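You operate a simulated robot arm through the tools that you are given. There is no shell and no other tool.

You run a simulated robot arm. Do the job below in one go: nothing can be reset, and whatever is moved stays where it is left.

## Task
Take the probe head from the vice to the lapping plate; sweep the plate first.
Fine: yellow brush back; free the vice lever before you lift the head. Set down upright: yellow grit brush. What is to be rubbed or washed off counts as gone when no trace of it is left.

The check looks at the end state, three seconds after you hand in, the way a careful person would. Anything else that was tipped, shoved, dropped, spilled or broken makes it a failure.

## Robot
A 6-joint arm with a two-finger parallel gripper, fixed in place. Base frame: the origin is at the foot of the arm, x ahead of it, y to its left, z up; the work surface is at about z = 920. Readings come in mm, degrees, newtons and seconds.
With the tool pointing down near the work surface it reaches from about 240 to 660 mm from the base axis. Its first joint turns from -66.0 to 66.0 degrees. Payload 2.9 kg.
The tool frame sits at the grasp point between the pads (the TCP): z along the fingers, y along the line on which they close. The tips reach 30 mm beyond it. Largest opening 110 mm; finger width 20, thickness 10; the body of the gripper, 48 by 112 mm, starts 55 mm behind the TCP.
Orientation is that of the tool frame in the base frame, as a unit quaternion [w, x, y, z]. With the fingers straight down and closing along the base's y, the tool's x points along the base's -x, its y along +y and its z along -z.

## Interface
- The arm moves only by the tool servo_tool. Its argument "moves" is text: rows parted by semicolons, each of 7 numbers parted by spaces: the shift along the base's x, y, z in mm, then the turn, a rotation vector about the base's x, y, z in degrees, then the opening, from 0 (shut) to 1 (fully open). In form: tx ty tz rx ry rz hand; .... A call has 1 to 20 rows; each row is the pose to reach, as a shift and turn from the pose commanded when the call began. A row lasts 0.2 s, in which the tool goes at most 50 mm and 8.6 degrees; a call with a longer step from one row to the next is refused whole, and so is a gripper value outside its range. A pose out of reach is approached as far as the arm can. The call stops where the force on the tool passes 40 N (or 10 N more than at its start, if that is more) or the arm is blocked; 0.2 s more then pass. Each finger travels about 108 mm/s and halts on what it meets, pressing with about 32 N; the grip force reading is that of the motor and also rises with nothing between the fingers. The clock runs only during rows and for 0.2 s after the last one: add rows that repeat a pose to give the fingers time. The reply holds the time, the measured pose of the TCP, the force on the tool along the base axes, the opening and the grip force, in the units named above and with some noise, with the torque about the TCP (base axes, N m) and any sound that the robot's microphone picked up.
- Cameras (640 x 400 px; columns grow to the right, rows downward): "scene" is fixed at [85.8, 429.7, 1407.3]; the picture's right is [-0.73, -0.69, 0.00], its down [-0.24, 0.25, -0.94] and it looks along [0.64, -0.68, -0.35] (base axes); focal length 265 px, centre (320, 200). "wrist" rides on the gripper at [72, 17, -103] in the tool frame; the picture's right is [-0.23, 0.97, 0.00], its down [-0.76, -0.18, -0.62] and it looks along [-0.61, -0.14, 0.78] (tool axes); focal length 222 px, centre (320, 200). There is no depth. A picture from a camera that has moved, and an enlarged one, comes with that camera's place and axes in the base frame and with its lens.
- camera(camera): a new picture of that camera. The clock stands still meanwhile.
- close_up(camera, box): a new picture of the part [left, top, right, bottom] of that camera's present view, enlarged. The clock stands still meanwhile.
- finish_job(): hands the job in; it is judged then, once.

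Places have to be worked out from the pictures, the camera data and where the tool is seen. Open the gripper and draw the arm clear of the work before you hand the job in, unless the task says otherwise.

The tools are called after "Request:" by a JSON object that holds its "api" and its "payload". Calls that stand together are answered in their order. servo_tool: Moves the arm, as the interface text tells. Its arguments: {"type":"object","properties":{"moves":{"type":"string"}},"required":["moves"]} The other tools are called the same way: camera (camera) takes a picture; close_up (camera, box) takes an enlarged picture of a part of a camera's view; finish_job () hands the job in.

At the start:

```text
time: 0.0
tcp_pos: [357.5, -36.9, 1324.8]
tool_rot: [0.001, 0.0, 1.0, -0.001]
contact_force: [0.3, -0.5, -0.3]
wrist_torque: [-0.04, 0.03, 0.0]
finger_gap: 110.1
grip_force: 0.1
```

scene: 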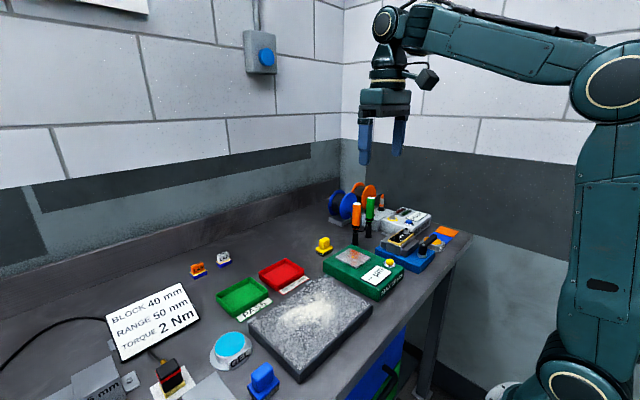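
wrist: 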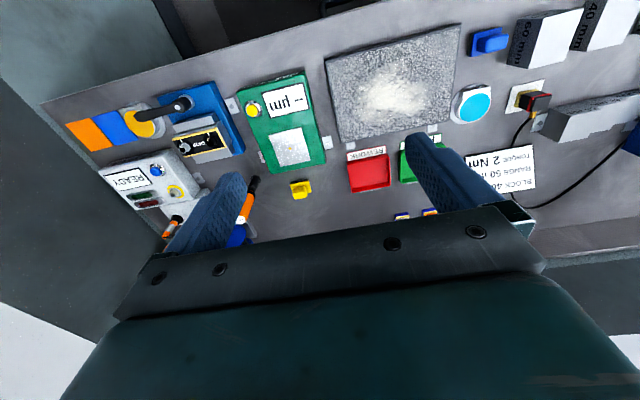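

The bench shows a grey plate with dust, a green box, blue vice, and several small blocks. I'll take close-ups of both cameras to identify the parts.

Request:
{"api": "close_up", "payload": {"camera": "scene", "box": [310, 170, 480, 300]}}

Request:
{"api": "close_up", "payload": {"camera": "scene", "box": [180, 230, 400, 400]}}

Request:
{"api": "close_up", "payload": {"camera": "wrist", "box": [60, 70, 340, 260]}}

Request:
{"api": "close_up", "payload": {"camera": "wrist", "box": [320, 10, 640, 230]}}

Request:
{"api": "close_up", "payload": {"camera": "scene", "box": [60, 240, 300, 400]}}

```text
3.08 times, centred on (395, 235) of scene
camera zoom: at [85.8, 429.7, 1407.3], right [-0.73, -0.69, 0.0], down [-0.24, 0.25, -0.94], along [0.64, -0.68, -0.35], focal length 816 px, centre (89, 92)
```

zoom: 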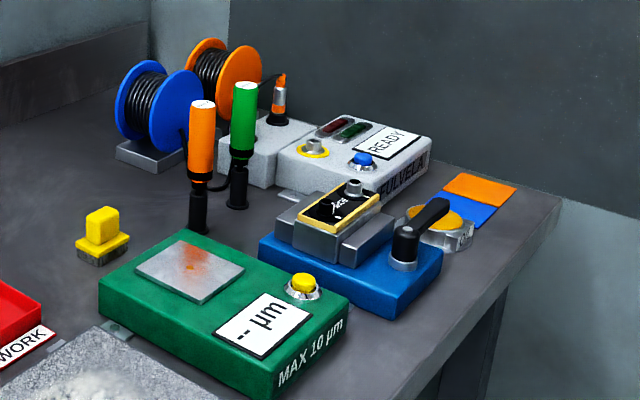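

```text
2.35 times, centred on (290, 315) of scene
camera zoom: at [85.8, 429.7, 1407.3], right [-0.73, -0.69, 0.0], down [-0.24, 0.25, -0.94], along [0.64, -0.68, -0.35], focal length 624 px, centre (391, -71)
```

zoom: 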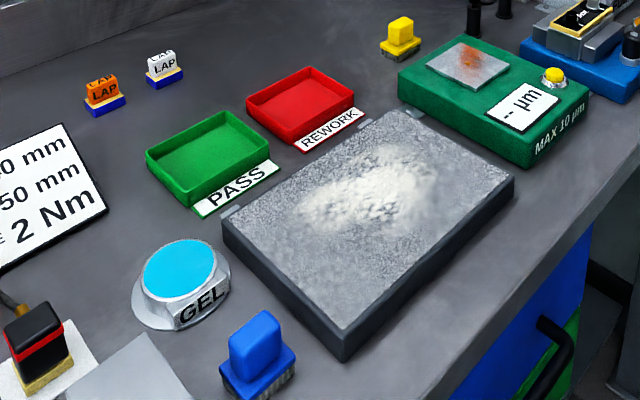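

```text
2.11 times, centred on (200, 165) of wrist
camera zoom: at [283.9, -20.5, 1427.4], right [0.23, 0.97, 0.0], down [0.76, -0.18, 0.62], along [0.61, -0.14, -0.78], focal length 468 px, centre (573, 274)
```

zoom: 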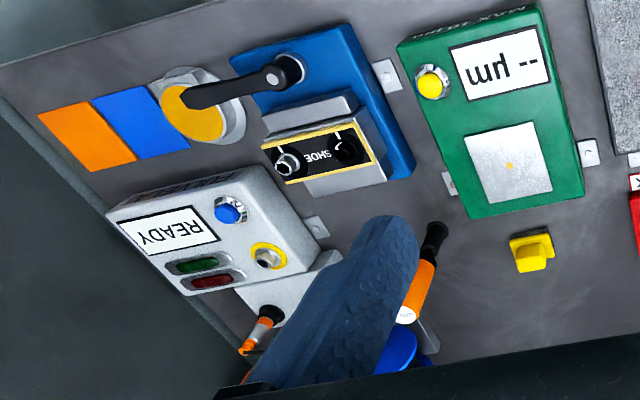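

```text
1.82 times, centred on (480, 120) of wrist
camera zoom: at [283.9, -20.5, 1427.4], right [0.23, 0.97, 0.0], down [0.76, -0.18, 0.62], along [0.61, -0.14, -0.78], focal length 404 px, centre (29, 346)
```

zoom: 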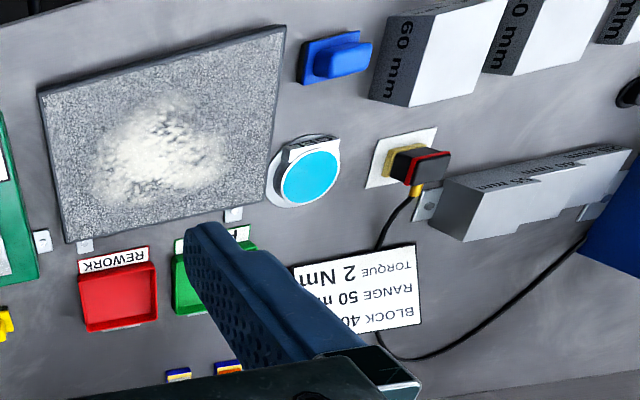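

```text
2.50 times, centred on (180, 320) of scene
camera zoom: at [85.8, 429.7, 1407.3], right [-0.73, -0.69, 0.0], down [-0.24, 0.25, -0.94], along [0.64, -0.68, -0.35], focal length 663 px, centre (670, -100)
```

zoom: 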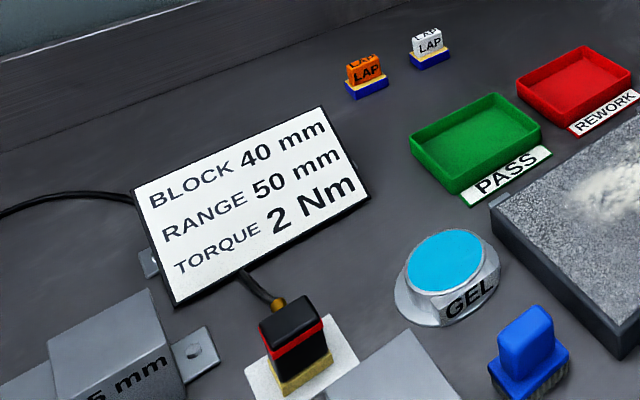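

The wrist view puts the vice at around (420, -308), with its lever pivot near (345, -319) and the lever end near (343, -409). The plate seems to span x 337–501, y -20–213. I'll move the wrist camera closer to the vice for a better look.

Request:
{"api": "servo_tool", "payload": {"moves": "-15 -35 -20 0 0 0 1; -30 -70 -40 0 0 0 1; -45 -105 -60 0 0 0 1; -60 -140 -80 0 0 0 1; -75 -175 -100 0 0 0 1; -90 -210 -120 0 0 0 1; -90 -210 -120 0 0 0 1"}}

```text
time: 1.6
tcp_pos: [267.3, -247.9, 1204.0]
tool_rot: [0.001, 0.001, 1.0, -0.001]
contact_force: [-0.6, 0.6, 0.5]
wrist_torque: [-0.01, 0.02, -0.02]
finger_gap: 109.9
grip_force: 0.1
```

The arm is at (267, -248, 1204). I'll take a wrist picture of the vice area.

Request:
{"api": "camera", "payload": {"camera": "wrist"}}

Request:
{"api": "close_up", "payload": {"camera": "wrist", "box": [180, 0, 460, 175]}}

```text
taken
camera wrist: at [193.9, -230.9, 1306.7], right [0.23, 0.97, 0.0], down [0.76, -0.18, 0.62], along [0.61, -0.14, -0.78], focal length 222 px, centre (320, 200)
```

wrist: 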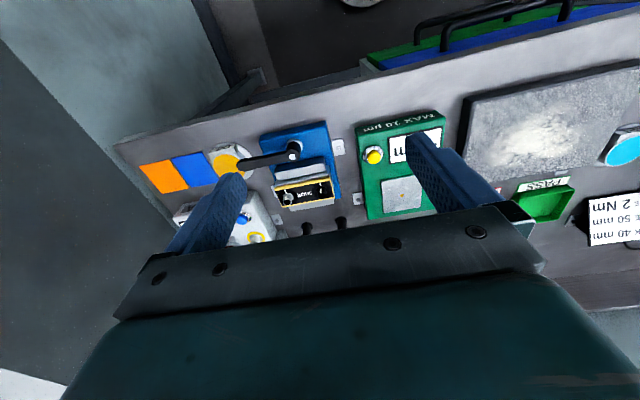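

```text
2.29 times, centred on (320, 88) of wrist
camera zoom: at [193.9, -230.9, 1306.7], right [0.23, 0.97, 0.0], down [0.76, -0.18, 0.62], along [0.61, -0.14, -0.78], focal length 508 px, centre (320, 457)
```

zoom: 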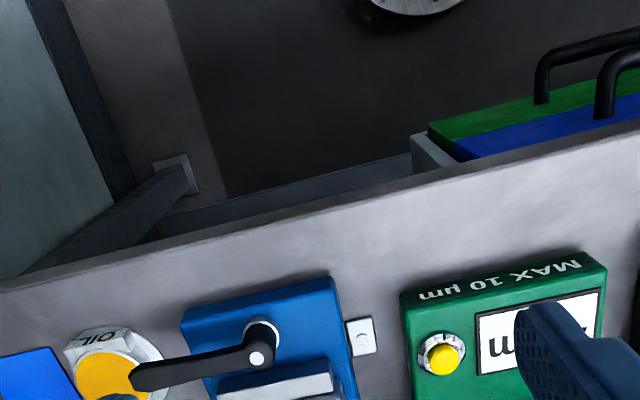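

The lever points toward -y over the oil tin. I'll zoom in on the vice and the head itself.

Request:
{"api": "close_up", "payload": {"camera": "wrist", "box": [200, 110, 350, 225]}}

Request:
{"api": "close_up", "payload": {"camera": "scene", "box": [370, 205, 450, 275]}}

Request:
{"api": "close_up", "payload": {"camera": "scene", "box": [305, 225, 345, 260]}}

```text
3.48 times, centred on (275, 168) of wrist
camera zoom: at [193.9, -230.9, 1306.7], right [0.23, 0.97, 0.0], down [0.76, -0.18, 0.62], along [0.61, -0.14, -0.78], focal length 773 px, centre (476, 313)
```

zoom: 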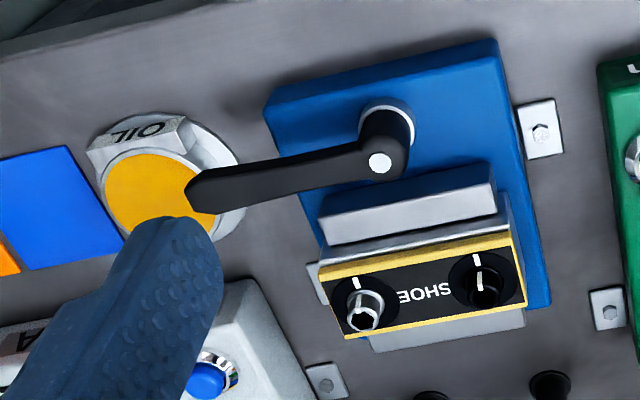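

```text
5.71 times, centred on (410, 240) of scene
camera zoom: at [85.8, 429.7, 1407.3], right [-0.73, -0.69, 0.0], down [-0.24, 0.25, -0.94], along [0.64, -0.68, -0.35], focal length 1515 px, centre (-194, -29)
```

zoom: 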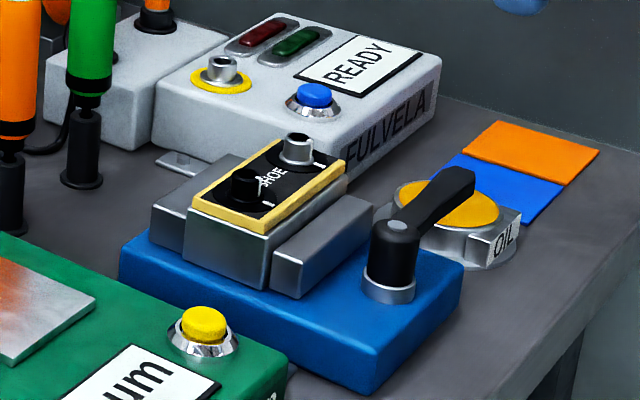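

```text
11.43 times, centred on (325, 242) of scene
camera zoom: at [85.8, 429.7, 1407.3], right [-0.73, -0.69, 0.0], down [-0.24, 0.25, -0.94], along [0.64, -0.68, -0.35], focal length 3030 px, centre (263, -286)
```

zoom: 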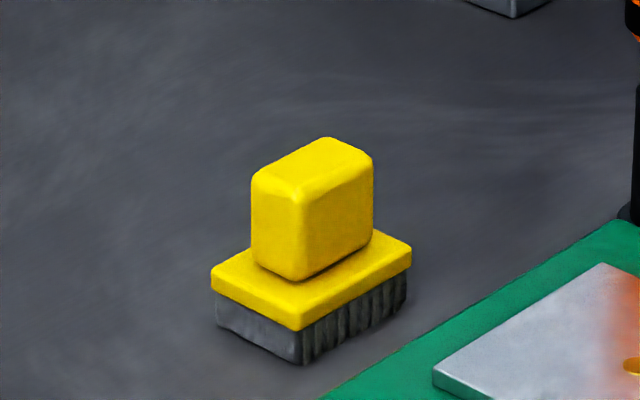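

The head is clamped along x between two jaws, with its top at about z 990. The yellow brush stands at about (615, -155), with its handle about 20 × 33 mm. I'll move over the brush for a closer look.

Request:
{"api": "servo_tool", "payload": {"moves": "35 9 -5 0 0 0 1; 75 20 -10 0 0 0 1; 115 31 -15 0 0 0 1; 155 42 -20 0 0 0 1; 195 53 -30 0 0 0 1; 235 64 -40 0 0 0 1; 275 75 -60 0 0 0 1; 315 86 -80 0 0 0 1; 348 93 -104 0 0 0 1; 348 93 -104 0 0 0 1"}}

Request:
{"api": "camera", "payload": {"camera": "wrist"}}

Request:
{"api": "close_up", "payload": {"camera": "wrist", "box": [240, 80, 400, 180]}}

```text
time: 3.8
tcp_pos: [617.5, -153.8, 1097.7]
tool_rot: [0.0, 0.001, 1.0, 0.001]
contact_force: [0.8, -0.4, 0.1]
wrist_torque: [-0.01, -0.01, 0.0]
finger_gap: 109.8
grip_force: 0.1
```

```text
taken
camera wrist: at [542.4, -137.1, 1201.2], right [0.23, 0.97, 0.0], down [0.76, -0.18, 0.62], along [0.61, -0.14, -0.78], focal length 222 px, centre (320, 200)
```

wrist: 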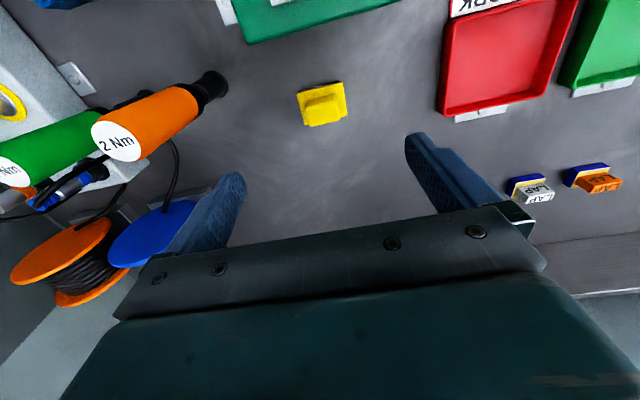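

```text
4.00 times, centred on (320, 130) of wrist
camera zoom: at [542.4, -137.1, 1201.2], right [0.23, 0.97, 0.0], down [0.76, -0.18, 0.62], along [0.61, -0.14, -0.78], focal length 888 px, centre (320, 480)
```

zoom: 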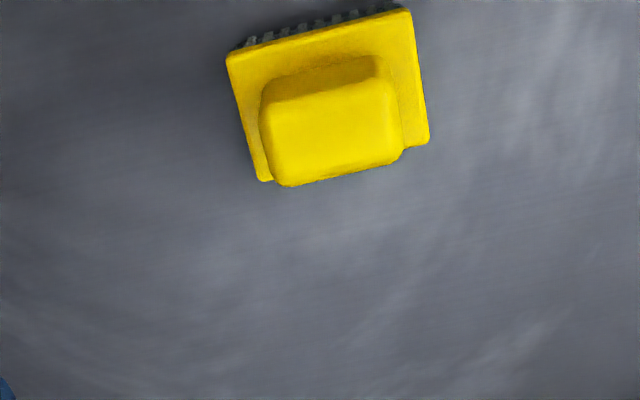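

Triangulating from the wrist picture, the brush base spans x 595–630, y -174 to -125.5, so its centre is near (612.5, -149.7), square to the axes. I'll descend above it with a partly closed hand and look again.

Request:
{"api": "servo_tool", "payload": {"moves": "-1 2 -30 0 0 0 0.8; -2.5 4.5 -60 0 0 0 0.6; -2.5 4.5 -88 0 0 0 0.6; -2.5 4.5 -88 0 0 0 0.6; -2.5 4.5 -88 0 0 0 0.6"}}

Request:
{"api": "camera", "payload": {"camera": "wrist"}}

Request:
{"api": "close_up", "payload": {"camera": "scene", "box": [285, 195, 365, 260]}}

```text
time: 5.0
tcp_pos: [612.9, -149.8, 1010.8]
tool_rot: [0.001, 0.0, 1.0, 0.0]
contact_force: [0.6, 1.1, 0.3]
wrist_torque: [-0.04, -0.01, 0.01]
finger_gap: 65.7
grip_force: 0.1
```

```text
taken
camera wrist: at [539.9, -132.8, 1113.8], right [0.23, 0.97, 0.0], down [0.76, -0.18, 0.62], along [0.61, -0.14, -0.78], focal length 222 px, centre (320, 200)
```

wrist: 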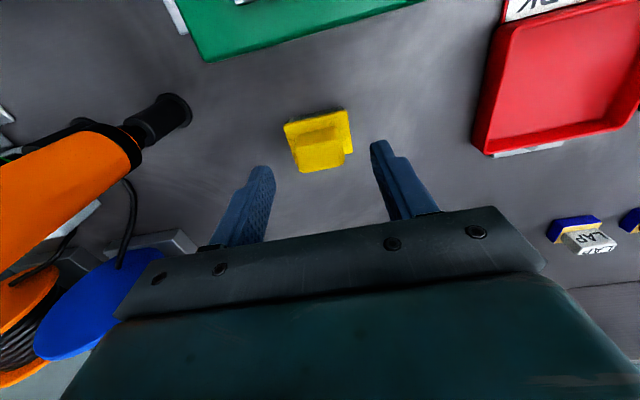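

```text
6.15 times, centred on (325, 228) of scene
camera zoom: at [85.8, 429.7, 1407.3], right [-0.73, -0.69, 0.0], down [-0.24, 0.25, -0.94], along [0.64, -0.68, -0.35], focal length 1631 px, centre (289, 31)
```

zoom: 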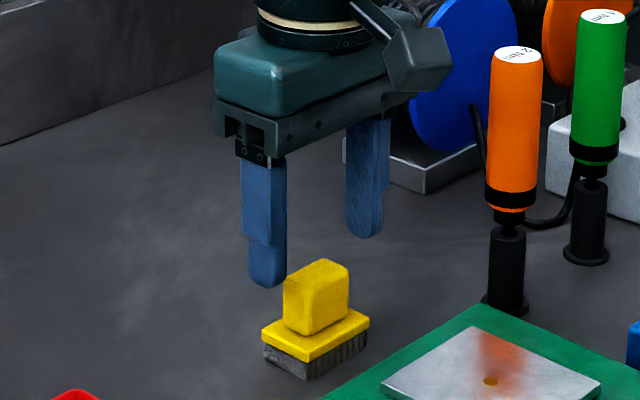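

The fingers straddle the brush in y. I'll zoom in on the wrist view to check its alignment and height.

Request:
{"api": "close_up", "payload": {"camera": "wrist", "box": [240, 90, 400, 190]}}

```text
4.00 times, centred on (320, 140) of wrist
camera zoom: at [539.9, -132.8, 1113.8], right [0.23, 0.97, 0.0], down [0.76, -0.18, 0.62], along [0.61, -0.14, -0.78], focal length 888 px, centre (320, 440)
```

zoom: 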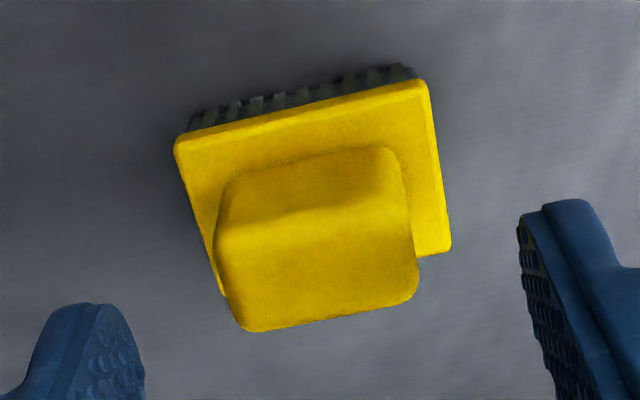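

The handle spans x 603–622.5 and y -166 to -133, with its top at about z 970 and the brush base's top at about 946. The tool is centred on it, so I'll lower 31 mm and close the hand.

Request:
{"api": "servo_tool", "payload": {"moves": "0 0 -16 0 0 0 0.6; 0 0 -31 0 0 0 0.5; 0 0 -31 0 0 0 0.4; 0 0 -31 0 0 0 0.2; 0 0 -31 0 0 0 0; 0 0 -31 0 0 0 0; 0 0 -31 0 0 0 0"}}

Request:
{"api": "camera", "payload": {"camera": "wrist"}}

Request:
{"api": "close_up", "payload": {"camera": "scene", "box": [285, 195, 365, 260]}}

```text
time: 6.6
tcp_pos: [612.7, -150.1, 980.6]
tool_rot: [0.0, 0.0, 1.0, 0.0]
contact_force: [-0.1, -0.3, 0.8]
wrist_torque: [0.01, 0.02, 0.02]
finger_gap: 34.8
grip_force: 32.2
```

```text
taken
camera wrist: at [539.4, -133.2, 1083.6], right [0.23, 0.97, 0.0], down [0.76, -0.18, 0.62], along [0.61, -0.14, -0.78], focal length 222 px, centre (320, 200)
```

wrist: 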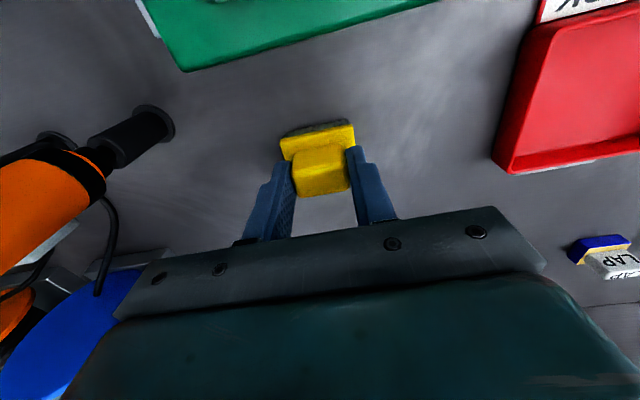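

```text
6.15 times, centred on (325, 228) of scene
camera zoom: at [85.8, 429.7, 1407.3], right [-0.73, -0.69, 0.0], down [-0.24, 0.25, -0.94], along [0.64, -0.68, -0.35], focal length 1631 px, centre (289, 31)
```

zoom: 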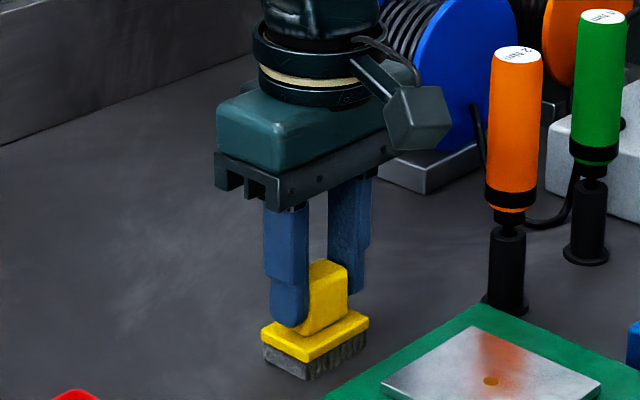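

The brush is gripped, with a gap of 34.8 mm and a grip force of 32 N. I'll lift it straight up and carry it over the plate to see the dust and judge the plate's height.

Request:
{"api": "servo_tool", "payload": {"moves": "0 0 30 0 0 0 0; 0 0 60 0 0 0 0; 0 0 100 0 0 0 0; -27 35 110 0 0 0 0; -55 70 110 0 0 0 0; -82 105 110 0 0 0 0; -110 140 110 0 0 0 0; -137 175 110 0 0 0 0; -165 210 110 0 0 0 0; -193 246 110 0 0 0 0; -193 246 110 0 0 0 0"}}

Request:
{"api": "camera", "payload": {"camera": "wrist"}}

Request:
{"api": "camera", "payload": {"camera": "scene"}}

```text
time: 9.0
tcp_pos: [420.2, 95.9, 1089.9]
tool_rot: [0.001, -0.001, 1.0, 0.0]
contact_force: [-0.1, 0.2, -0.4]
wrist_torque: [0.0, -0.05, 0.01]
finger_gap: 35.0
grip_force: 31.8
```

```text
taken
camera wrist: at [345.8, 113.4, 1193.4], right [0.23, 0.97, 0.0], down [0.76, -0.18, 0.62], along [0.61, -0.14, -0.78], focal length 222 px, centre (320, 200)
```

wrist: 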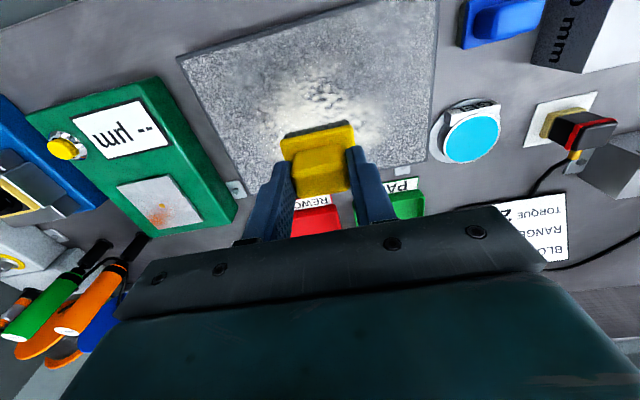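

```text
taken
```

scene: 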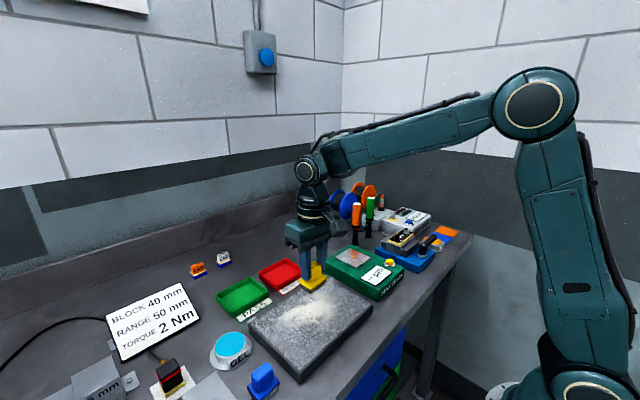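

The plate's corner triangulates to about z 944, and the dust spans roughly x 365–490, y 20–175. I'll take close-ups to fix the plate's edges before lowering.

Request:
{"api": "close_up", "payload": {"camera": "wrist", "box": [160, 0, 460, 190]}}

Request:
{"api": "close_up", "payload": {"camera": "scene", "box": [240, 255, 400, 390]}}

```text
2.11 times, centred on (310, 95) of wrist
camera zoom: at [345.8, 113.4, 1193.4], right [0.23, 0.97, 0.0], down [0.76, -0.18, 0.62], along [0.61, -0.14, -0.78], focal length 468 px, centre (341, 421)
```

zoom: 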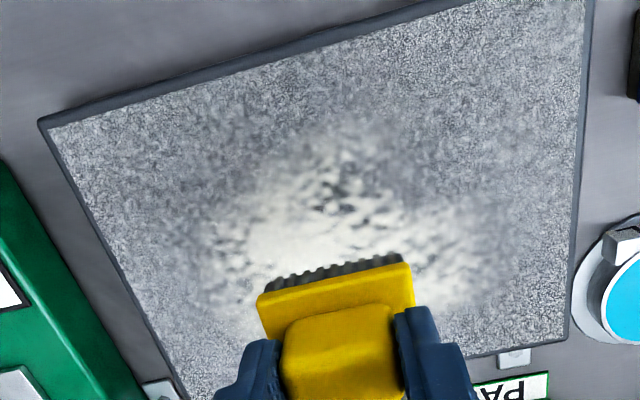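

```text
2.96 times, centred on (320, 322) of scene
camera zoom: at [85.7, 429.7, 1407.3], right [-0.73, -0.69, 0.0], down [-0.24, 0.25, -0.94], along [0.64, -0.68, -0.35], focal length 786 px, centre (320, -163)
```

zoom: 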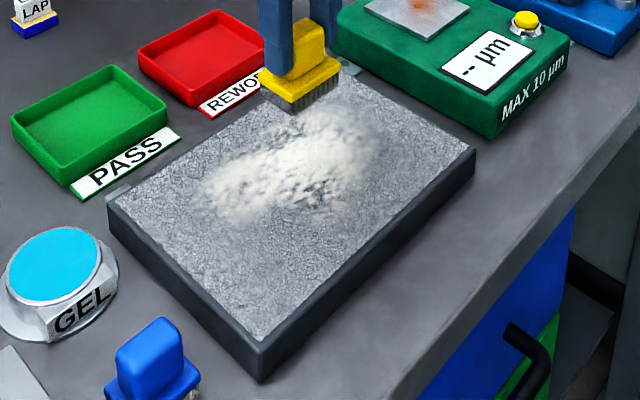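

The plate top spans about x 341–507, y -21–213, at roughly z 945. I'll move to the first lane at its near right corner and come down to just above the expected contact height.

Request:
{"api": "servo_tool", "payload": {"moves": "-20 -30 0 0 0 0 0; -40 -60 0 0 0 0 0; -58 -88 0 0 0 0 0; -58 -88 -30 0 0 0 0; -58 -88 -60 0 0 0 0; -58 -88 -80 0 0 0 0; -58 -88 -80 0 0 0 0"}}

Request:
{"api": "camera", "payload": {"camera": "wrist"}}

Request:
{"api": "close_up", "payload": {"camera": "scene", "box": [300, 230, 420, 330]}}

```text
time: 10.6
tcp_pos: [361.2, 8.4, 1009.7]
tool_rot: [0.0, 0.0, 1.0, 0.0]
contact_force: [0.3, -0.9, -0.9]
wrist_torque: [-0.01, -0.03, 0.0]
finger_gap: 34.9
grip_force: 32.2
```

```text
taken
camera wrist: at [287.5, 24.6, 1113.5], right [0.23, 0.97, 0.0], down [0.76, -0.18, 0.62], along [0.61, -0.14, -0.78], focal length 222 px, centre (320, 200)
```

wrist: 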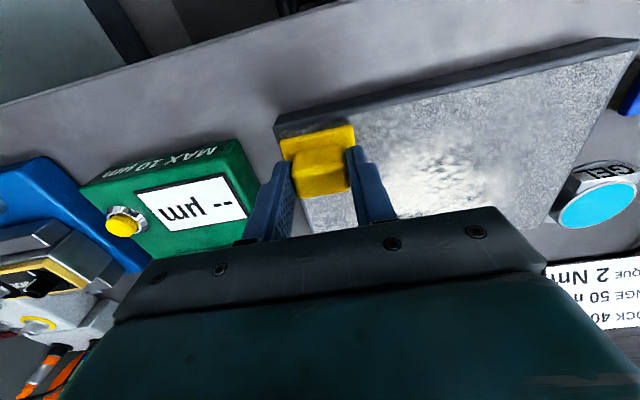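

```text
4.00 times, centred on (360, 280) of scene
camera zoom: at [85.8, 429.7, 1407.3], right [-0.73, -0.69, 0.0], down [-0.24, 0.25, -0.94], along [0.64, -0.68, -0.35], focal length 1060 px, centre (160, -120)
```

zoom: 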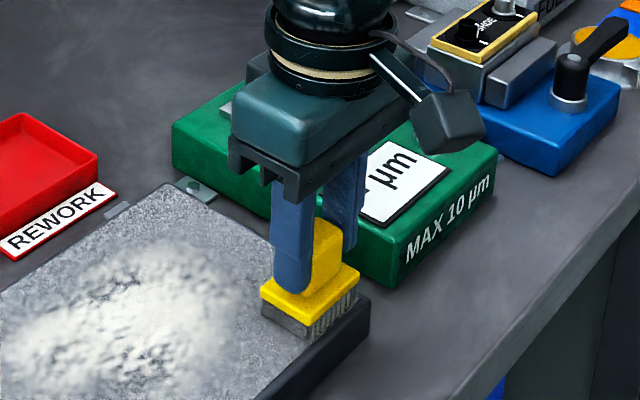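

The brush is over the right near corner with no contact force yet. I'll lower in small steps and watch the force.

Request:
{"api": "servo_tool", "payload": {"moves": "0 0 -1 0 0 0 0; 0 0 -2 0 0 0 0; 0 0 -3 0 0 0 0; 0 0 -3 0 0 0 0"}}

```text
time: 11.6
tcp_pos: [362.5, 7.4, 1008.7]
tool_rot: [0.002, 0.0, 1.0, 0.0]
contact_force: [-6.6, -1.3, 26.7]
wrist_torque: [-0.1, 0.19, -0.02]
finger_gap: 35.1
grip_force: 32.1
```

Contact is made with 26.7 N at 3 mm down, so the contact is stiff. I'll ease back up about 1.7 mm for a light press.

Request:
{"api": "servo_tool", "payload": {"moves": "0 0 1 0 0 0 0; 0 0 1.7 0 0 0 0; 0 0 1.7 0 0 0 0"}}

```text
time: 12.4
tcp_pos: [361.8, 7.6, 1008.9]
tool_rot: [0.001, 0.0, 1.0, 0.001]
contact_force: [3.0, -0.8, 5.6]
wrist_torque: [-0.08, -0.23, -0.02]
finger_gap: 35.0
grip_force: 32.0
```

The press is now a light 5.6 N. I'll sweep the first lane along +y, watching for force changes.

Request:
{"api": "servo_tool", "payload": {"moves": "0 15 -0.3 0 0 0 0; 0 30 -0.3 0 0 0 0; 0 45 -0.3 0 0 0 0; 0 60 -0.3 0 0 0 0; 0 75 -0.3 0 0 0 0; 0 90 -0.3 0 0 0 0; 0 105 -0.3 0 0 0 0; 0 120 -0.3 0 0 0 0; 0 135 -0.3 0 0 0 0; 0 150 -0.3 0 0 0 0; 0 165 -0.3 0 0 0 0; 0 180 -0.3 0 0 0 0; 0 180 -0.3 0 0 0 0"}}

Request:
{"api": "camera", "payload": {"camera": "wrist"}}

Request:
{"api": "close_up", "payload": {"camera": "scene", "box": [240, 255, 400, 390]}}

```text
time: 15.2
tcp_pos: [361.2, 189.3, 1010.0]
tool_rot: [0.0, 0.0, 1.0, 0.0]
contact_force: [0.5, -0.4, -0.9]
wrist_torque: [-0.01, -0.02, 0.01]
finger_gap: 34.9
grip_force: 31.7
```

```text
taken
camera wrist: at [287.9, 205.1, 1112.9], right [0.23, 0.97, 0.0], down [0.76, -0.18, 0.62], along [0.61, -0.14, -0.78], focal length 222 px, centre (320, 200)
```

wrist: 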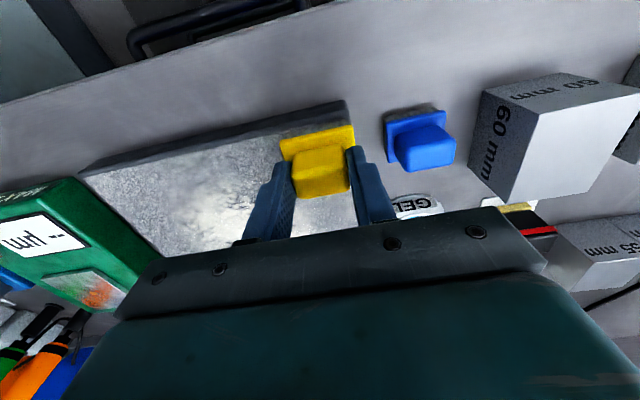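

```text
2.96 times, centred on (320, 322) of scene
camera zoom: at [85.8, 429.7, 1407.3], right [-0.73, -0.69, 0.0], down [-0.24, 0.25, -0.94], along [0.64, -0.68, -0.35], focal length 786 px, centre (320, -163)
```

zoom: 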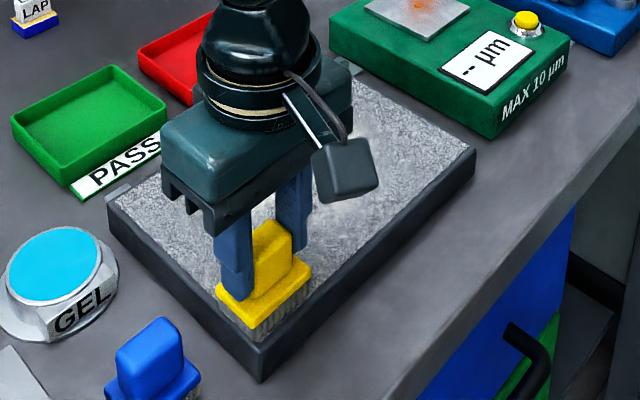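

At the far end of the lane the force has dropped to about zero, so the brush barely touches. I'll lower about 1 mm and read the force.

Request:
{"api": "servo_tool", "payload": {"moves": "0 0 -0.5 0 0 0 0; 0 0 -1 0 0 0 0; 0 0 -1 0 0 0 0"}}

```text
time: 16.0
tcp_pos: [362.1, 188.3, 1008.5]
tool_rot: [0.001, 0.0, 1.0, 0.001]
contact_force: [-2.6, 0.2, 5.1]
wrist_torque: [-0.06, 0.01, 0.04]
finger_gap: 35.0
grip_force: 31.8
```

The press is now 5 N at this height. I'll press a little more and sweep the same lane back along -y.

Request:
{"api": "servo_tool", "payload": {"moves": "0 0 -0.5 0 0 0 0; 0 -15 -0.5 0 0 0 0; 0 -30 -0.5 0 0 0 0; 0 -45 -0.5 0 0 0 0; 0 -60 -0.5 0 0 0 0; 0 -75 -0.5 0 0 0 0; 0 -90 -0.5 0 0 0 0; 0 -105 -0.5 0 0 0 0; 0 -120 -0.5 0 0 0 0; 0 -135 -0.5 0 0 0 0; 0 -150 -0.5 0 0 0 0; 0 -165 -0.5 0 0 0 0; 0 -182 -0.5 0 0 0 0"}}

Request:
{"api": "camera", "payload": {"camera": "wrist"}}

Request:
{"api": "close_up", "payload": {"camera": "scene", "box": [240, 255, 400, 390]}}

```text
time: 18.8
tcp_pos: [361.8, 5.6, 1007.8]
tool_rot: [0.001, -0.001, 1.0, 0.0]
contact_force: [0.5, 10.5, 27.5]
wrist_torque: [0.36, -0.16, 0.05]
finger_gap: 34.8
grip_force: 32.1
```

```text
taken
camera wrist: at [288.7, 22.5, 1111.5], right [0.23, 0.97, 0.0], down [0.76, -0.18, 0.62], along [0.61, -0.14, -0.78], focal length 222 px, centre (320, 200)
```

wrist: 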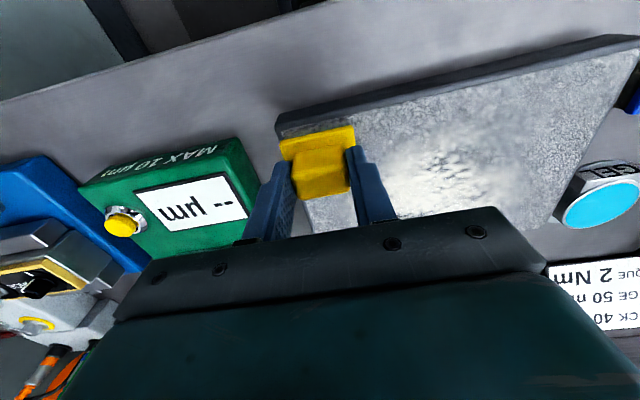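

```text
2.96 times, centred on (320, 322) of scene
camera zoom: at [85.4, 430.0, 1407.2], right [-0.73, -0.69, 0.0], down [-0.24, 0.25, -0.94], along [0.64, -0.68, -0.35], focal length 786 px, centre (320, -163)
```

zoom: 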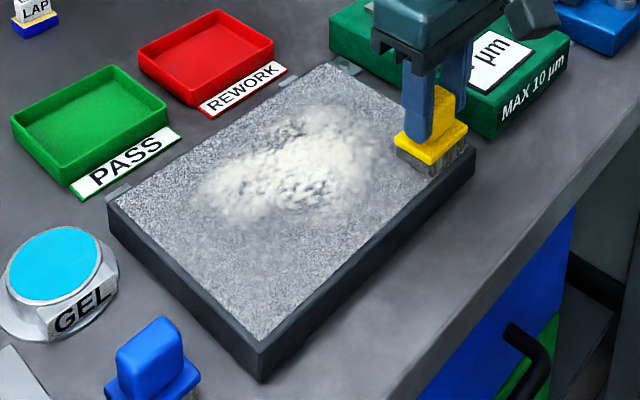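

The force rose to 27 N at the -y end, so the contact height changes about 1.3 mm along y. I'll shift to the next lane (x 380) and slope the height to keep about 10 N.

Request:
{"api": "servo_tool", "payload": {"moves": "0 0 1.4 0 0 0 0; 18 0 1.4 0 0 0 0; 18 18 1.3 0 0 0 0; 18 36 1.1 0 0 0 0; 18 54 1.0 0 0 0 0; 18 72 0.9 0 0 0 0; 18 90 0.7 0 0 0 0; 18 108 0.6 0 0 0 0; 18 126 0.5 0 0 0 0; 18 144 0.4 0 0 0 0; 18 162 0.2 0 0 0 0; 18 182 0.1 0 0 0 0"}}

Request:
{"api": "close_up", "payload": {"camera": "scene", "box": [240, 255, 400, 390]}}

Request:
{"api": "camera", "payload": {"camera": "wrist"}}

```text
time: 21.4
tcp_pos: [379.3, 188.6, 1008.8]
tool_rot: [0.0, -0.001, 1.0, 0.001]
contact_force: [-0.4, -1.0, 1.9]
wrist_torque: [-0.09, -0.04, -0.02]
finger_gap: 35.1
grip_force: 31.4
```

```text
2.96 times, centred on (320, 322) of scene
camera zoom: at [85.7, 429.7, 1407.3], right [-0.73, -0.69, 0.0], down [-0.24, 0.25, -0.94], along [0.64, -0.68, -0.35], focal length 786 px, centre (320, -163)
```

zoom: 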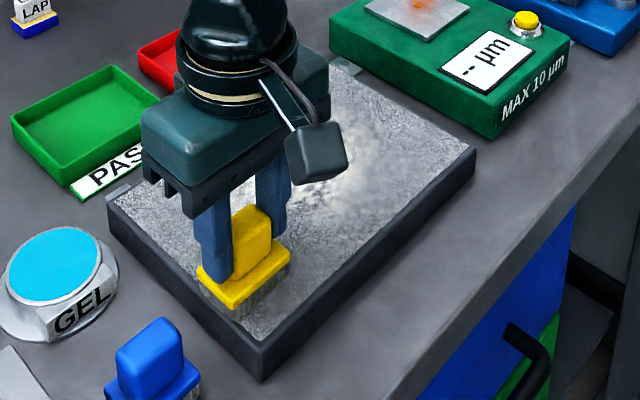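

```text
taken
camera wrist: at [306.5, 205.1, 1111.7], right [0.23, 0.97, 0.0], down [0.76, -0.18, 0.62], along [0.61, -0.14, -0.78], focal length 222 px, centre (320, 200)
```

wrist: 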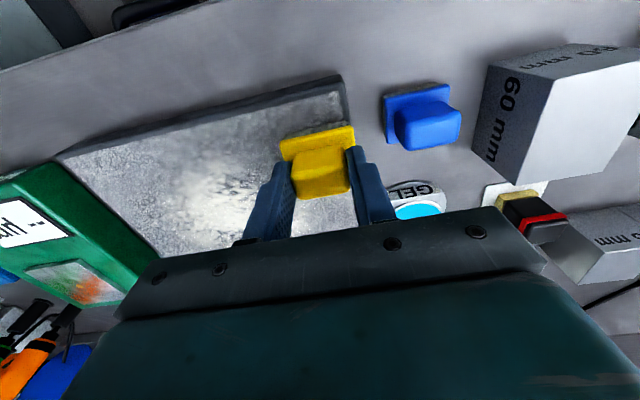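

The press at this end is only 2 N. I'll move to the lane at x 398 pressing slightly more, and sweep back with the height sloped the other way.

Request:
{"api": "servo_tool", "payload": {"moves": "9 0 -0.3 0 0 0 0; 18 0 -0.6 0 0 0 0; 18 -18 -0.5 0 0 0 0; 18 -36 -0.4 0 0 0 0; 18 -54 -0.2 0 0 0 0; 18 -72 -0.1 0 0 0 0; 18 -90 0.1 0 0 0 0; 18 -108 0.2 0 0 0 0; 18 -126 0.3 0 0 0 0; 18 -144 0.5 0 0 0 0; 18 -162 0.6 0 0 0 0; 18 -182 0.7 0 0 0 0"}}

Request:
{"api": "close_up", "payload": {"camera": "scene", "box": [240, 255, 400, 390]}}

Request:
{"api": "camera", "payload": {"camera": "wrist"}}

```text
time: 24.0
tcp_pos: [397.4, 6.7, 1009.0]
tool_rot: [0.0, -0.001, 1.0, 0.001]
contact_force: [1.4, -0.1, -1.1]
wrist_torque: [0.03, 0.04, 0.04]
finger_gap: 34.9
grip_force: 32.1
```

```text
2.96 times, centred on (320, 322) of scene
camera zoom: at [85.8, 429.7, 1407.3], right [-0.73, -0.69, 0.0], down [-0.24, 0.25, -0.94], along [0.64, -0.68, -0.35], focal length 786 px, centre (320, -163)
```

zoom: 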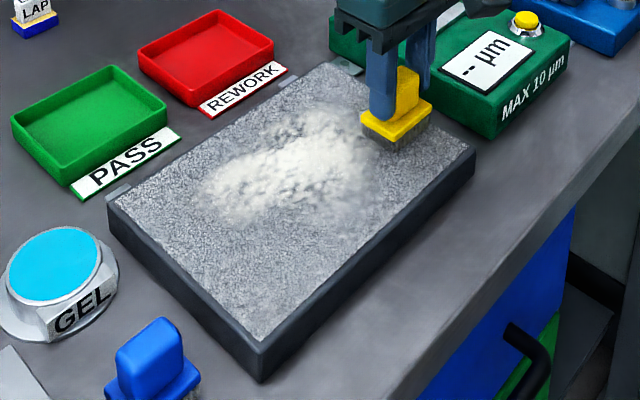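

```text
taken
camera wrist: at [323.8, 22.9, 1112.5], right [0.23, 0.97, 0.0], down [0.76, -0.18, 0.62], along [0.61, -0.14, -0.78], focal length 222 px, centre (320, 200)
```

wrist: 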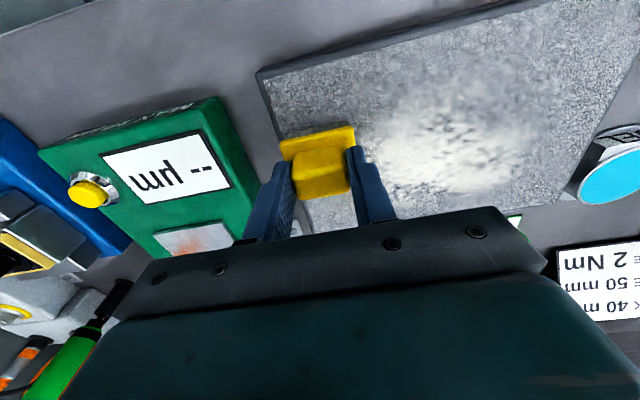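

The near edge of the dust looks trimmed, but there's no contact at this end now. I'll lower step by step again to restore the press.

Request:
{"api": "servo_tool", "payload": {"moves": "0 0 -0.5 0 0 0 0; 0 0 -1.0 0 0 0 0; 0 0 -1.0 0 0 0 0"}}

```text
time: 24.8
tcp_pos: [397.2, 5.5, 1007.9]
tool_rot: [0.002, 0.001, 1.0, 0.0]
contact_force: [-2.8, -0.3, 6.4]
wrist_torque: [-0.07, 0.05, -0.05]
finger_gap: 34.8
grip_force: 31.3
```

Contact here begins at about 1009. I'll press to about 1008 and sweep the x 398 lane along +y at a constant height.

Request:
{"api": "servo_tool", "payload": {"moves": "0 0 -0.5 0 0 0 0; 0 15 -0.5 0 0 0 0; 0 30 -0.5 0 0 0 0; 0 45 -0.5 0 0 0 0; 0 60 -0.5 0 0 0 0; 0 75 -0.5 0 0 0 0; 0 90 -0.5 0 0 0 0; 0 105 -0.5 0 0 0 0; 0 120 -0.5 0 0 0 0; 0 135 -0.5 0 0 0 0; 0 150 -0.5 0 0 0 0; 0 165 -0.5 0 0 0 0; 0 182 -0.5 0 0 0 0"}}

Request:
{"api": "close_up", "payload": {"camera": "scene", "box": [240, 255, 400, 390]}}

Request:
{"api": "camera", "payload": {"camera": "wrist"}}

```text
time: 27.6
tcp_pos: [398.3, 188.5, 1008.7]
tool_rot: [0.001, 0.0, 1.0, 0.0]
contact_force: [0.7, -8.4, 18.4]
wrist_torque: [-0.36, -0.11, -0.03]
finger_gap: 34.8
grip_force: 32.1
```

```text
2.96 times, centred on (320, 322) of scene
camera zoom: at [85.5, 429.4, 1407.4], right [-0.73, -0.69, 0.0], down [-0.24, 0.25, -0.94], along [0.64, -0.68, -0.35], focal length 786 px, centre (320, -163)
```

zoom: 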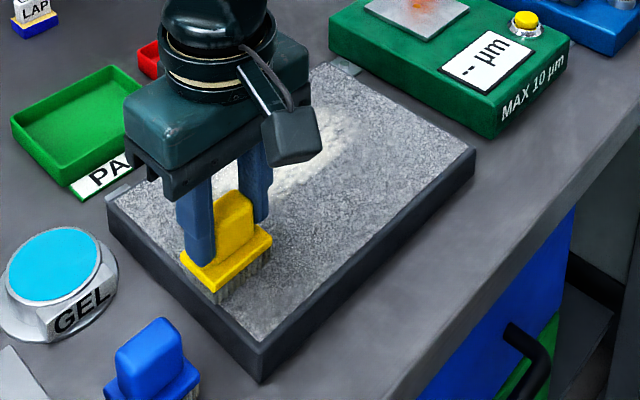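

```text
taken
camera wrist: at [324.0, 204.7, 1111.2], right [0.23, 0.97, 0.0], down [0.76, -0.18, 0.62], along [0.61, -0.14, -0.78], focal length 222 px, centre (320, 200)
```

wrist: 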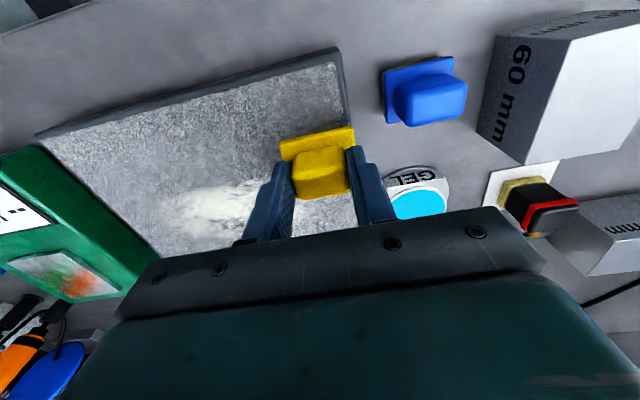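

The dust in this lane is fully gone with an 18 N press. I'll go on with the lane at x 416, sweeping back at the same height.

Request:
{"api": "servo_tool", "payload": {"moves": "9 0 0.2 0 0 0 0; 18 0 0.2 0 0 0 0; 18 -15 0.1 0 0 0 0; 18 -30 0 0 0 0 0; 18 -45 0 0 0 0 0; 18 -60 0 0 0 0 0; 18 -75 0 0 0 0 0; 18 -90 0 0 0 0 0; 18 -105 0 0 0 0 0; 18 -120 0 0 0 0 0; 18 -135 0 0 0 0 0; 18 -150 0 0 0 0 0; 18 -165 0 0 0 0 0; 18 -182 0 0 0 0 0"}}

Request:
{"api": "close_up", "payload": {"camera": "scene", "box": [240, 255, 400, 390]}}

Request:
{"api": "camera", "payload": {"camera": "wrist"}}

```text
time: 30.6
tcp_pos: [415.3, 6.2, 1007.7]
tool_rot: [0.0, 0.0, 1.0, 0.0]
contact_force: [0.6, 5.9, 14.3]
wrist_torque: [0.19, -0.07, 0.0]
finger_gap: 34.7
grip_force: 31.9
```

```text
2.96 times, centred on (320, 322) of scene
camera zoom: at [85.6, 429.9, 1407.2], right [-0.73, -0.69, 0.0], down [-0.24, 0.25, -0.94], along [0.64, -0.68, -0.35], focal length 786 px, centre (320, -163)
```

zoom: 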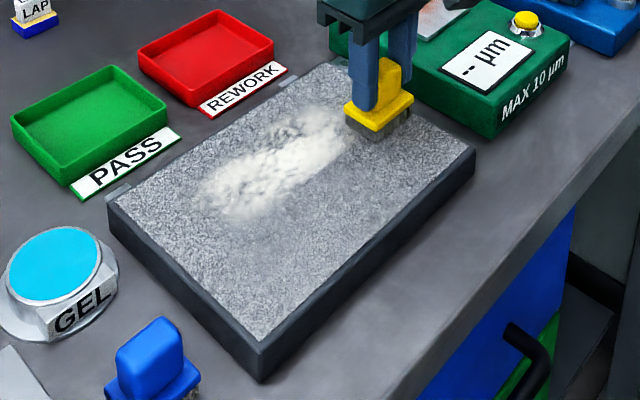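

```text
taken
camera wrist: at [342.0, 22.9, 1111.0], right [0.23, 0.97, 0.0], down [0.76, -0.18, 0.62], along [0.61, -0.14, -0.78], focal length 222 px, centre (320, 200)
```

wrist: 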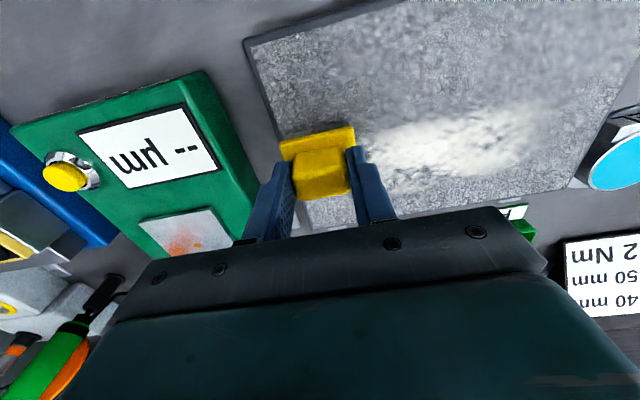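

The dust is cleared up to about x 427. I'll continue with tighter lane spacing, doing lane x 430 along +y.

Request:
{"api": "servo_tool", "payload": {"moves": "7 0 0.2 0 0 0 0; 14 0 0 0 0 0 0; 14 15 0 0 0 0 0; 14 30 0 0 0 0 0; 14 45 0 0 0 0 0; 14 60 0 0 0 0 0; 14 75 0 0 0 0 0; 14 90 0 0 0 0 0; 14 105 0 0 0 0 0; 14 120 0 0 0 0 0; 14 135 0 0 0 0 0; 14 150 0 0 0 0 0; 14 165 0 0 0 0 0; 14 182 0 0 0 0 0"}}

Request:
{"api": "close_up", "payload": {"camera": "wrist", "box": [30, 20, 350, 220]}}

```text
time: 33.6
tcp_pos: [429.9, 189.2, 1006.8]
tool_rot: [0.001, 0.0, 1.0, 0.001]
contact_force: [-0.9, -8.0, 20.4]
wrist_torque: [-0.38, -0.07, -0.02]
finger_gap: 34.9
grip_force: 32.0
```

```text
2.00 times, centred on (190, 120) of wrist
camera zoom: at [355.9, 205.6, 1110.6], right [0.23, 0.97, 0.0], down [0.76, -0.18, 0.62], along [0.61, -0.14, -0.78], focal length 444 px, centre (580, 360)
```

zoom: 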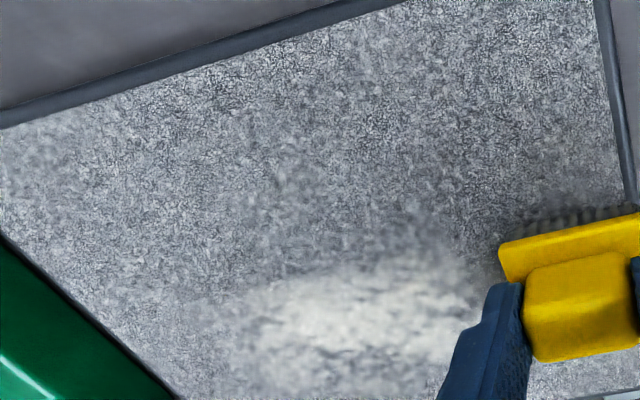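

The cleaned surface shows the bare grain, and the remaining dust starts at about x 440. Next is the lane at x 444 back along -y.

Request:
{"api": "servo_tool", "payload": {"moves": "7 0 0.3 0 0 0 0; 14 0 0.2 0 0 0 0; 14 -15 0.1 0 0 0 0; 14 -30 0 0 0 0 0; 14 -45 0 0 0 0 0; 14 -60 0 0 0 0 0; 14 -75 0 0 0 0 0; 14 -90 0 0 0 0 0; 14 -105 0 0 0 0 0; 14 -120 0 0 0 0 0; 14 -135 0 0 0 0 0; 14 -150 0 0 0 0 0; 14 -165 0 0 0 0 0; 14 -182 0 0 0 0 0"}}

Request:
{"api": "close_up", "payload": {"camera": "scene", "box": [240, 255, 400, 390]}}

```text
time: 36.6
tcp_pos: [444.5, 6.8, 1007.4]
tool_rot: [0.0, -0.001, 1.0, 0.001]
contact_force: [-0.4, 8.4, 19.1]
wrist_torque: [0.25, -0.02, -0.04]
finger_gap: 35.1
grip_force: 32.4
```

```text
2.96 times, centred on (320, 322) of scene
camera zoom: at [85.5, 429.9, 1407.2], right [-0.73, -0.69, 0.0], down [-0.24, 0.25, -0.94], along [0.64, -0.68, -0.35], focal length 786 px, centre (320, -163)
```

zoom: 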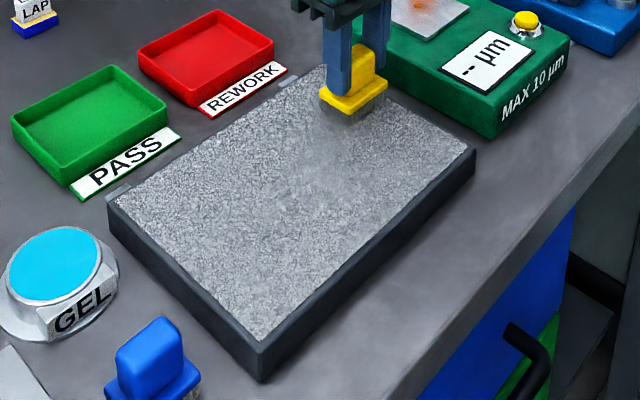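

Nearly all the white dust is gone now. I'll keep sweeping the lanes toward the far side to be thorough, with x 458 next.

Request:
{"api": "servo_tool", "payload": {"moves": "7 0 0.3 0 0 0 0; 14 0 0 0 0 0 0; 14 15 0 0 0 0 0; 14 30 0 0 0 0 0; 14 45 0 0 0 0 0; 14 60 0 0 0 0 0; 14 75 0 0 0 0 0; 14 90 0 0 0 0 0; 14 105 0 0 0 0 0; 14 120 0 0 0 0 0; 14 135 0 0 0 0 0; 14 150 0 0 0 0 0; 14 165 0 0 0 0 0; 14 182 0 0 0 0 0"}}

```text
time: 39.6
tcp_pos: [457.1, 190.9, 1007.0]
tool_rot: [0.0, 0.0, 1.0, 0.0]
contact_force: [0.4, -0.2, -0.4]
wrist_torque: [0.0, 0.02, 0.02]
finger_gap: 34.9
grip_force: 31.7
```

The force read about zero at the end, so contact was light there. I'll lower 0.8 mm and check before sweeping back.

Request:
{"api": "servo_tool", "payload": {"moves": "0 0 -0.4 0 0 0 0; 0 0 -0.8 0 0 0 0; 0 0 -0.8 0 0 0 0"}}

Request:
{"api": "camera", "payload": {"camera": "wrist"}}

Request:
{"api": "close_up", "payload": {"camera": "scene", "box": [200, 230, 360, 365]}}

```text
time: 40.4
tcp_pos: [458.5, 189.4, 1007.5]
tool_rot: [0.0, 0.0, 1.0, 0.001]
contact_force: [-1.5, 0.4, 3.2]
wrist_torque: [0.0, 0.06, -0.04]
finger_gap: 34.8
grip_force: 32.1
```

```text
taken
camera wrist: at [384.2, 205.6, 1110.3], right [0.23, 0.97, 0.0], down [0.76, -0.18, 0.62], along [0.61, -0.14, -0.78], focal length 222 px, centre (320, 200)
```

wrist: 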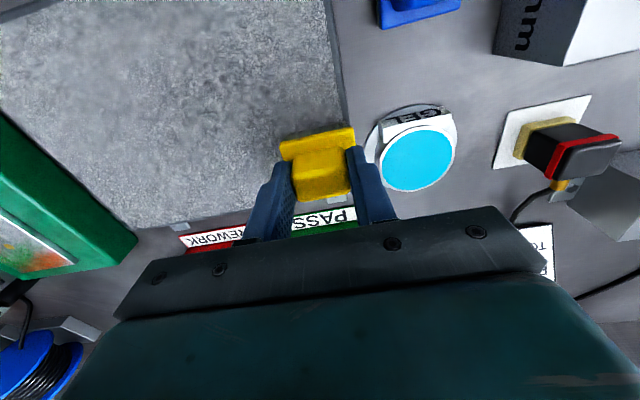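

```text
2.96 times, centred on (280, 298) of scene
camera zoom: at [85.7, 429.7, 1407.3], right [-0.73, -0.69, 0.0], down [-0.24, 0.25, -0.94], along [0.64, -0.68, -0.35], focal length 786 px, centre (438, -89)
```

zoom: 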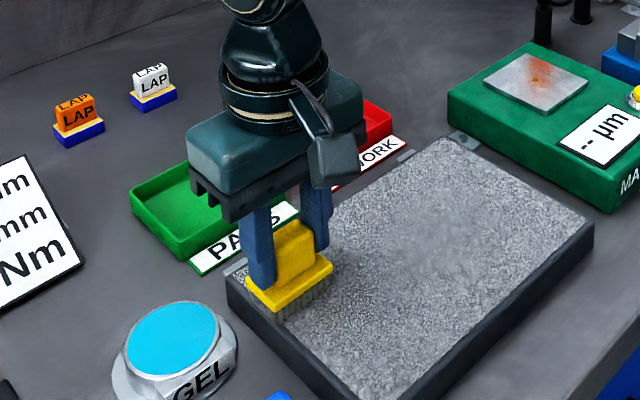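

Contact here starts at about 1007.3. I'll press about 0.7 mm more and sweep x 472 back along -y.

Request:
{"api": "servo_tool", "payload": {"moves": "7 0 -0.3 0 0 0 0; 14 0 -0.6 0 0 0 0; 14 -15 -0.6 0 0 0 0; 14 -30 -0.6 0 0 0 0; 14 -45 -0.5 0 0 0 0; 14 -60 -0.5 0 0 0 0; 14 -75 -0.4 0 0 0 0; 14 -90 -0.4 0 0 0 0; 14 -105 -0.3 0 0 0 0; 14 -120 -0.3 0 0 0 0; 14 -135 -0.2 0 0 0 0; 14 -150 -0.2 0 0 0 0; 14 -165 -0.1 0 0 0 0; 14 -182 -0.1 0 0 0 0"}}

Request:
{"api": "camera", "payload": {"camera": "wrist"}}

Request:
{"api": "close_up", "payload": {"camera": "scene", "box": [240, 255, 400, 390]}}

```text
time: 43.4
tcp_pos: [473.0, 6.3, 1005.9]
tool_rot: [0.001, 0.0, 1.0, 0.0]
contact_force: [-0.1, 6.4, 14.5]
wrist_torque: [0.21, -0.05, -0.01]
finger_gap: 34.8
grip_force: 31.7
```

```text
taken
camera wrist: at [398.5, 22.9, 1110.0], right [0.23, 0.97, 0.0], down [0.76, -0.18, 0.62], along [0.61, -0.14, -0.78], focal length 222 px, centre (320, 200)
```

wrist: 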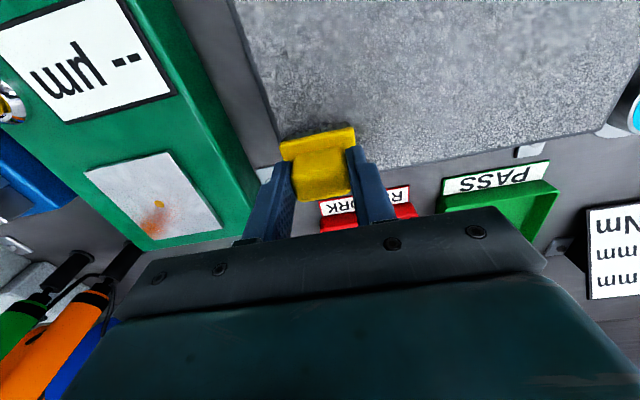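

```text
2.96 times, centred on (320, 322) of scene
camera zoom: at [85.5, 429.9, 1407.2], right [-0.73, -0.69, 0.0], down [-0.24, 0.25, -0.94], along [0.64, -0.68, -0.35], focal length 786 px, centre (320, -163)
```

zoom: 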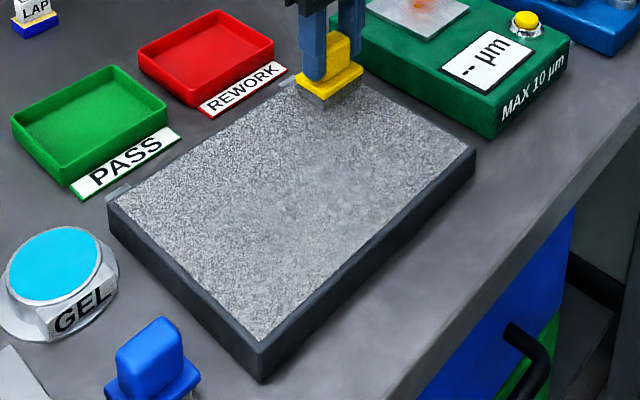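

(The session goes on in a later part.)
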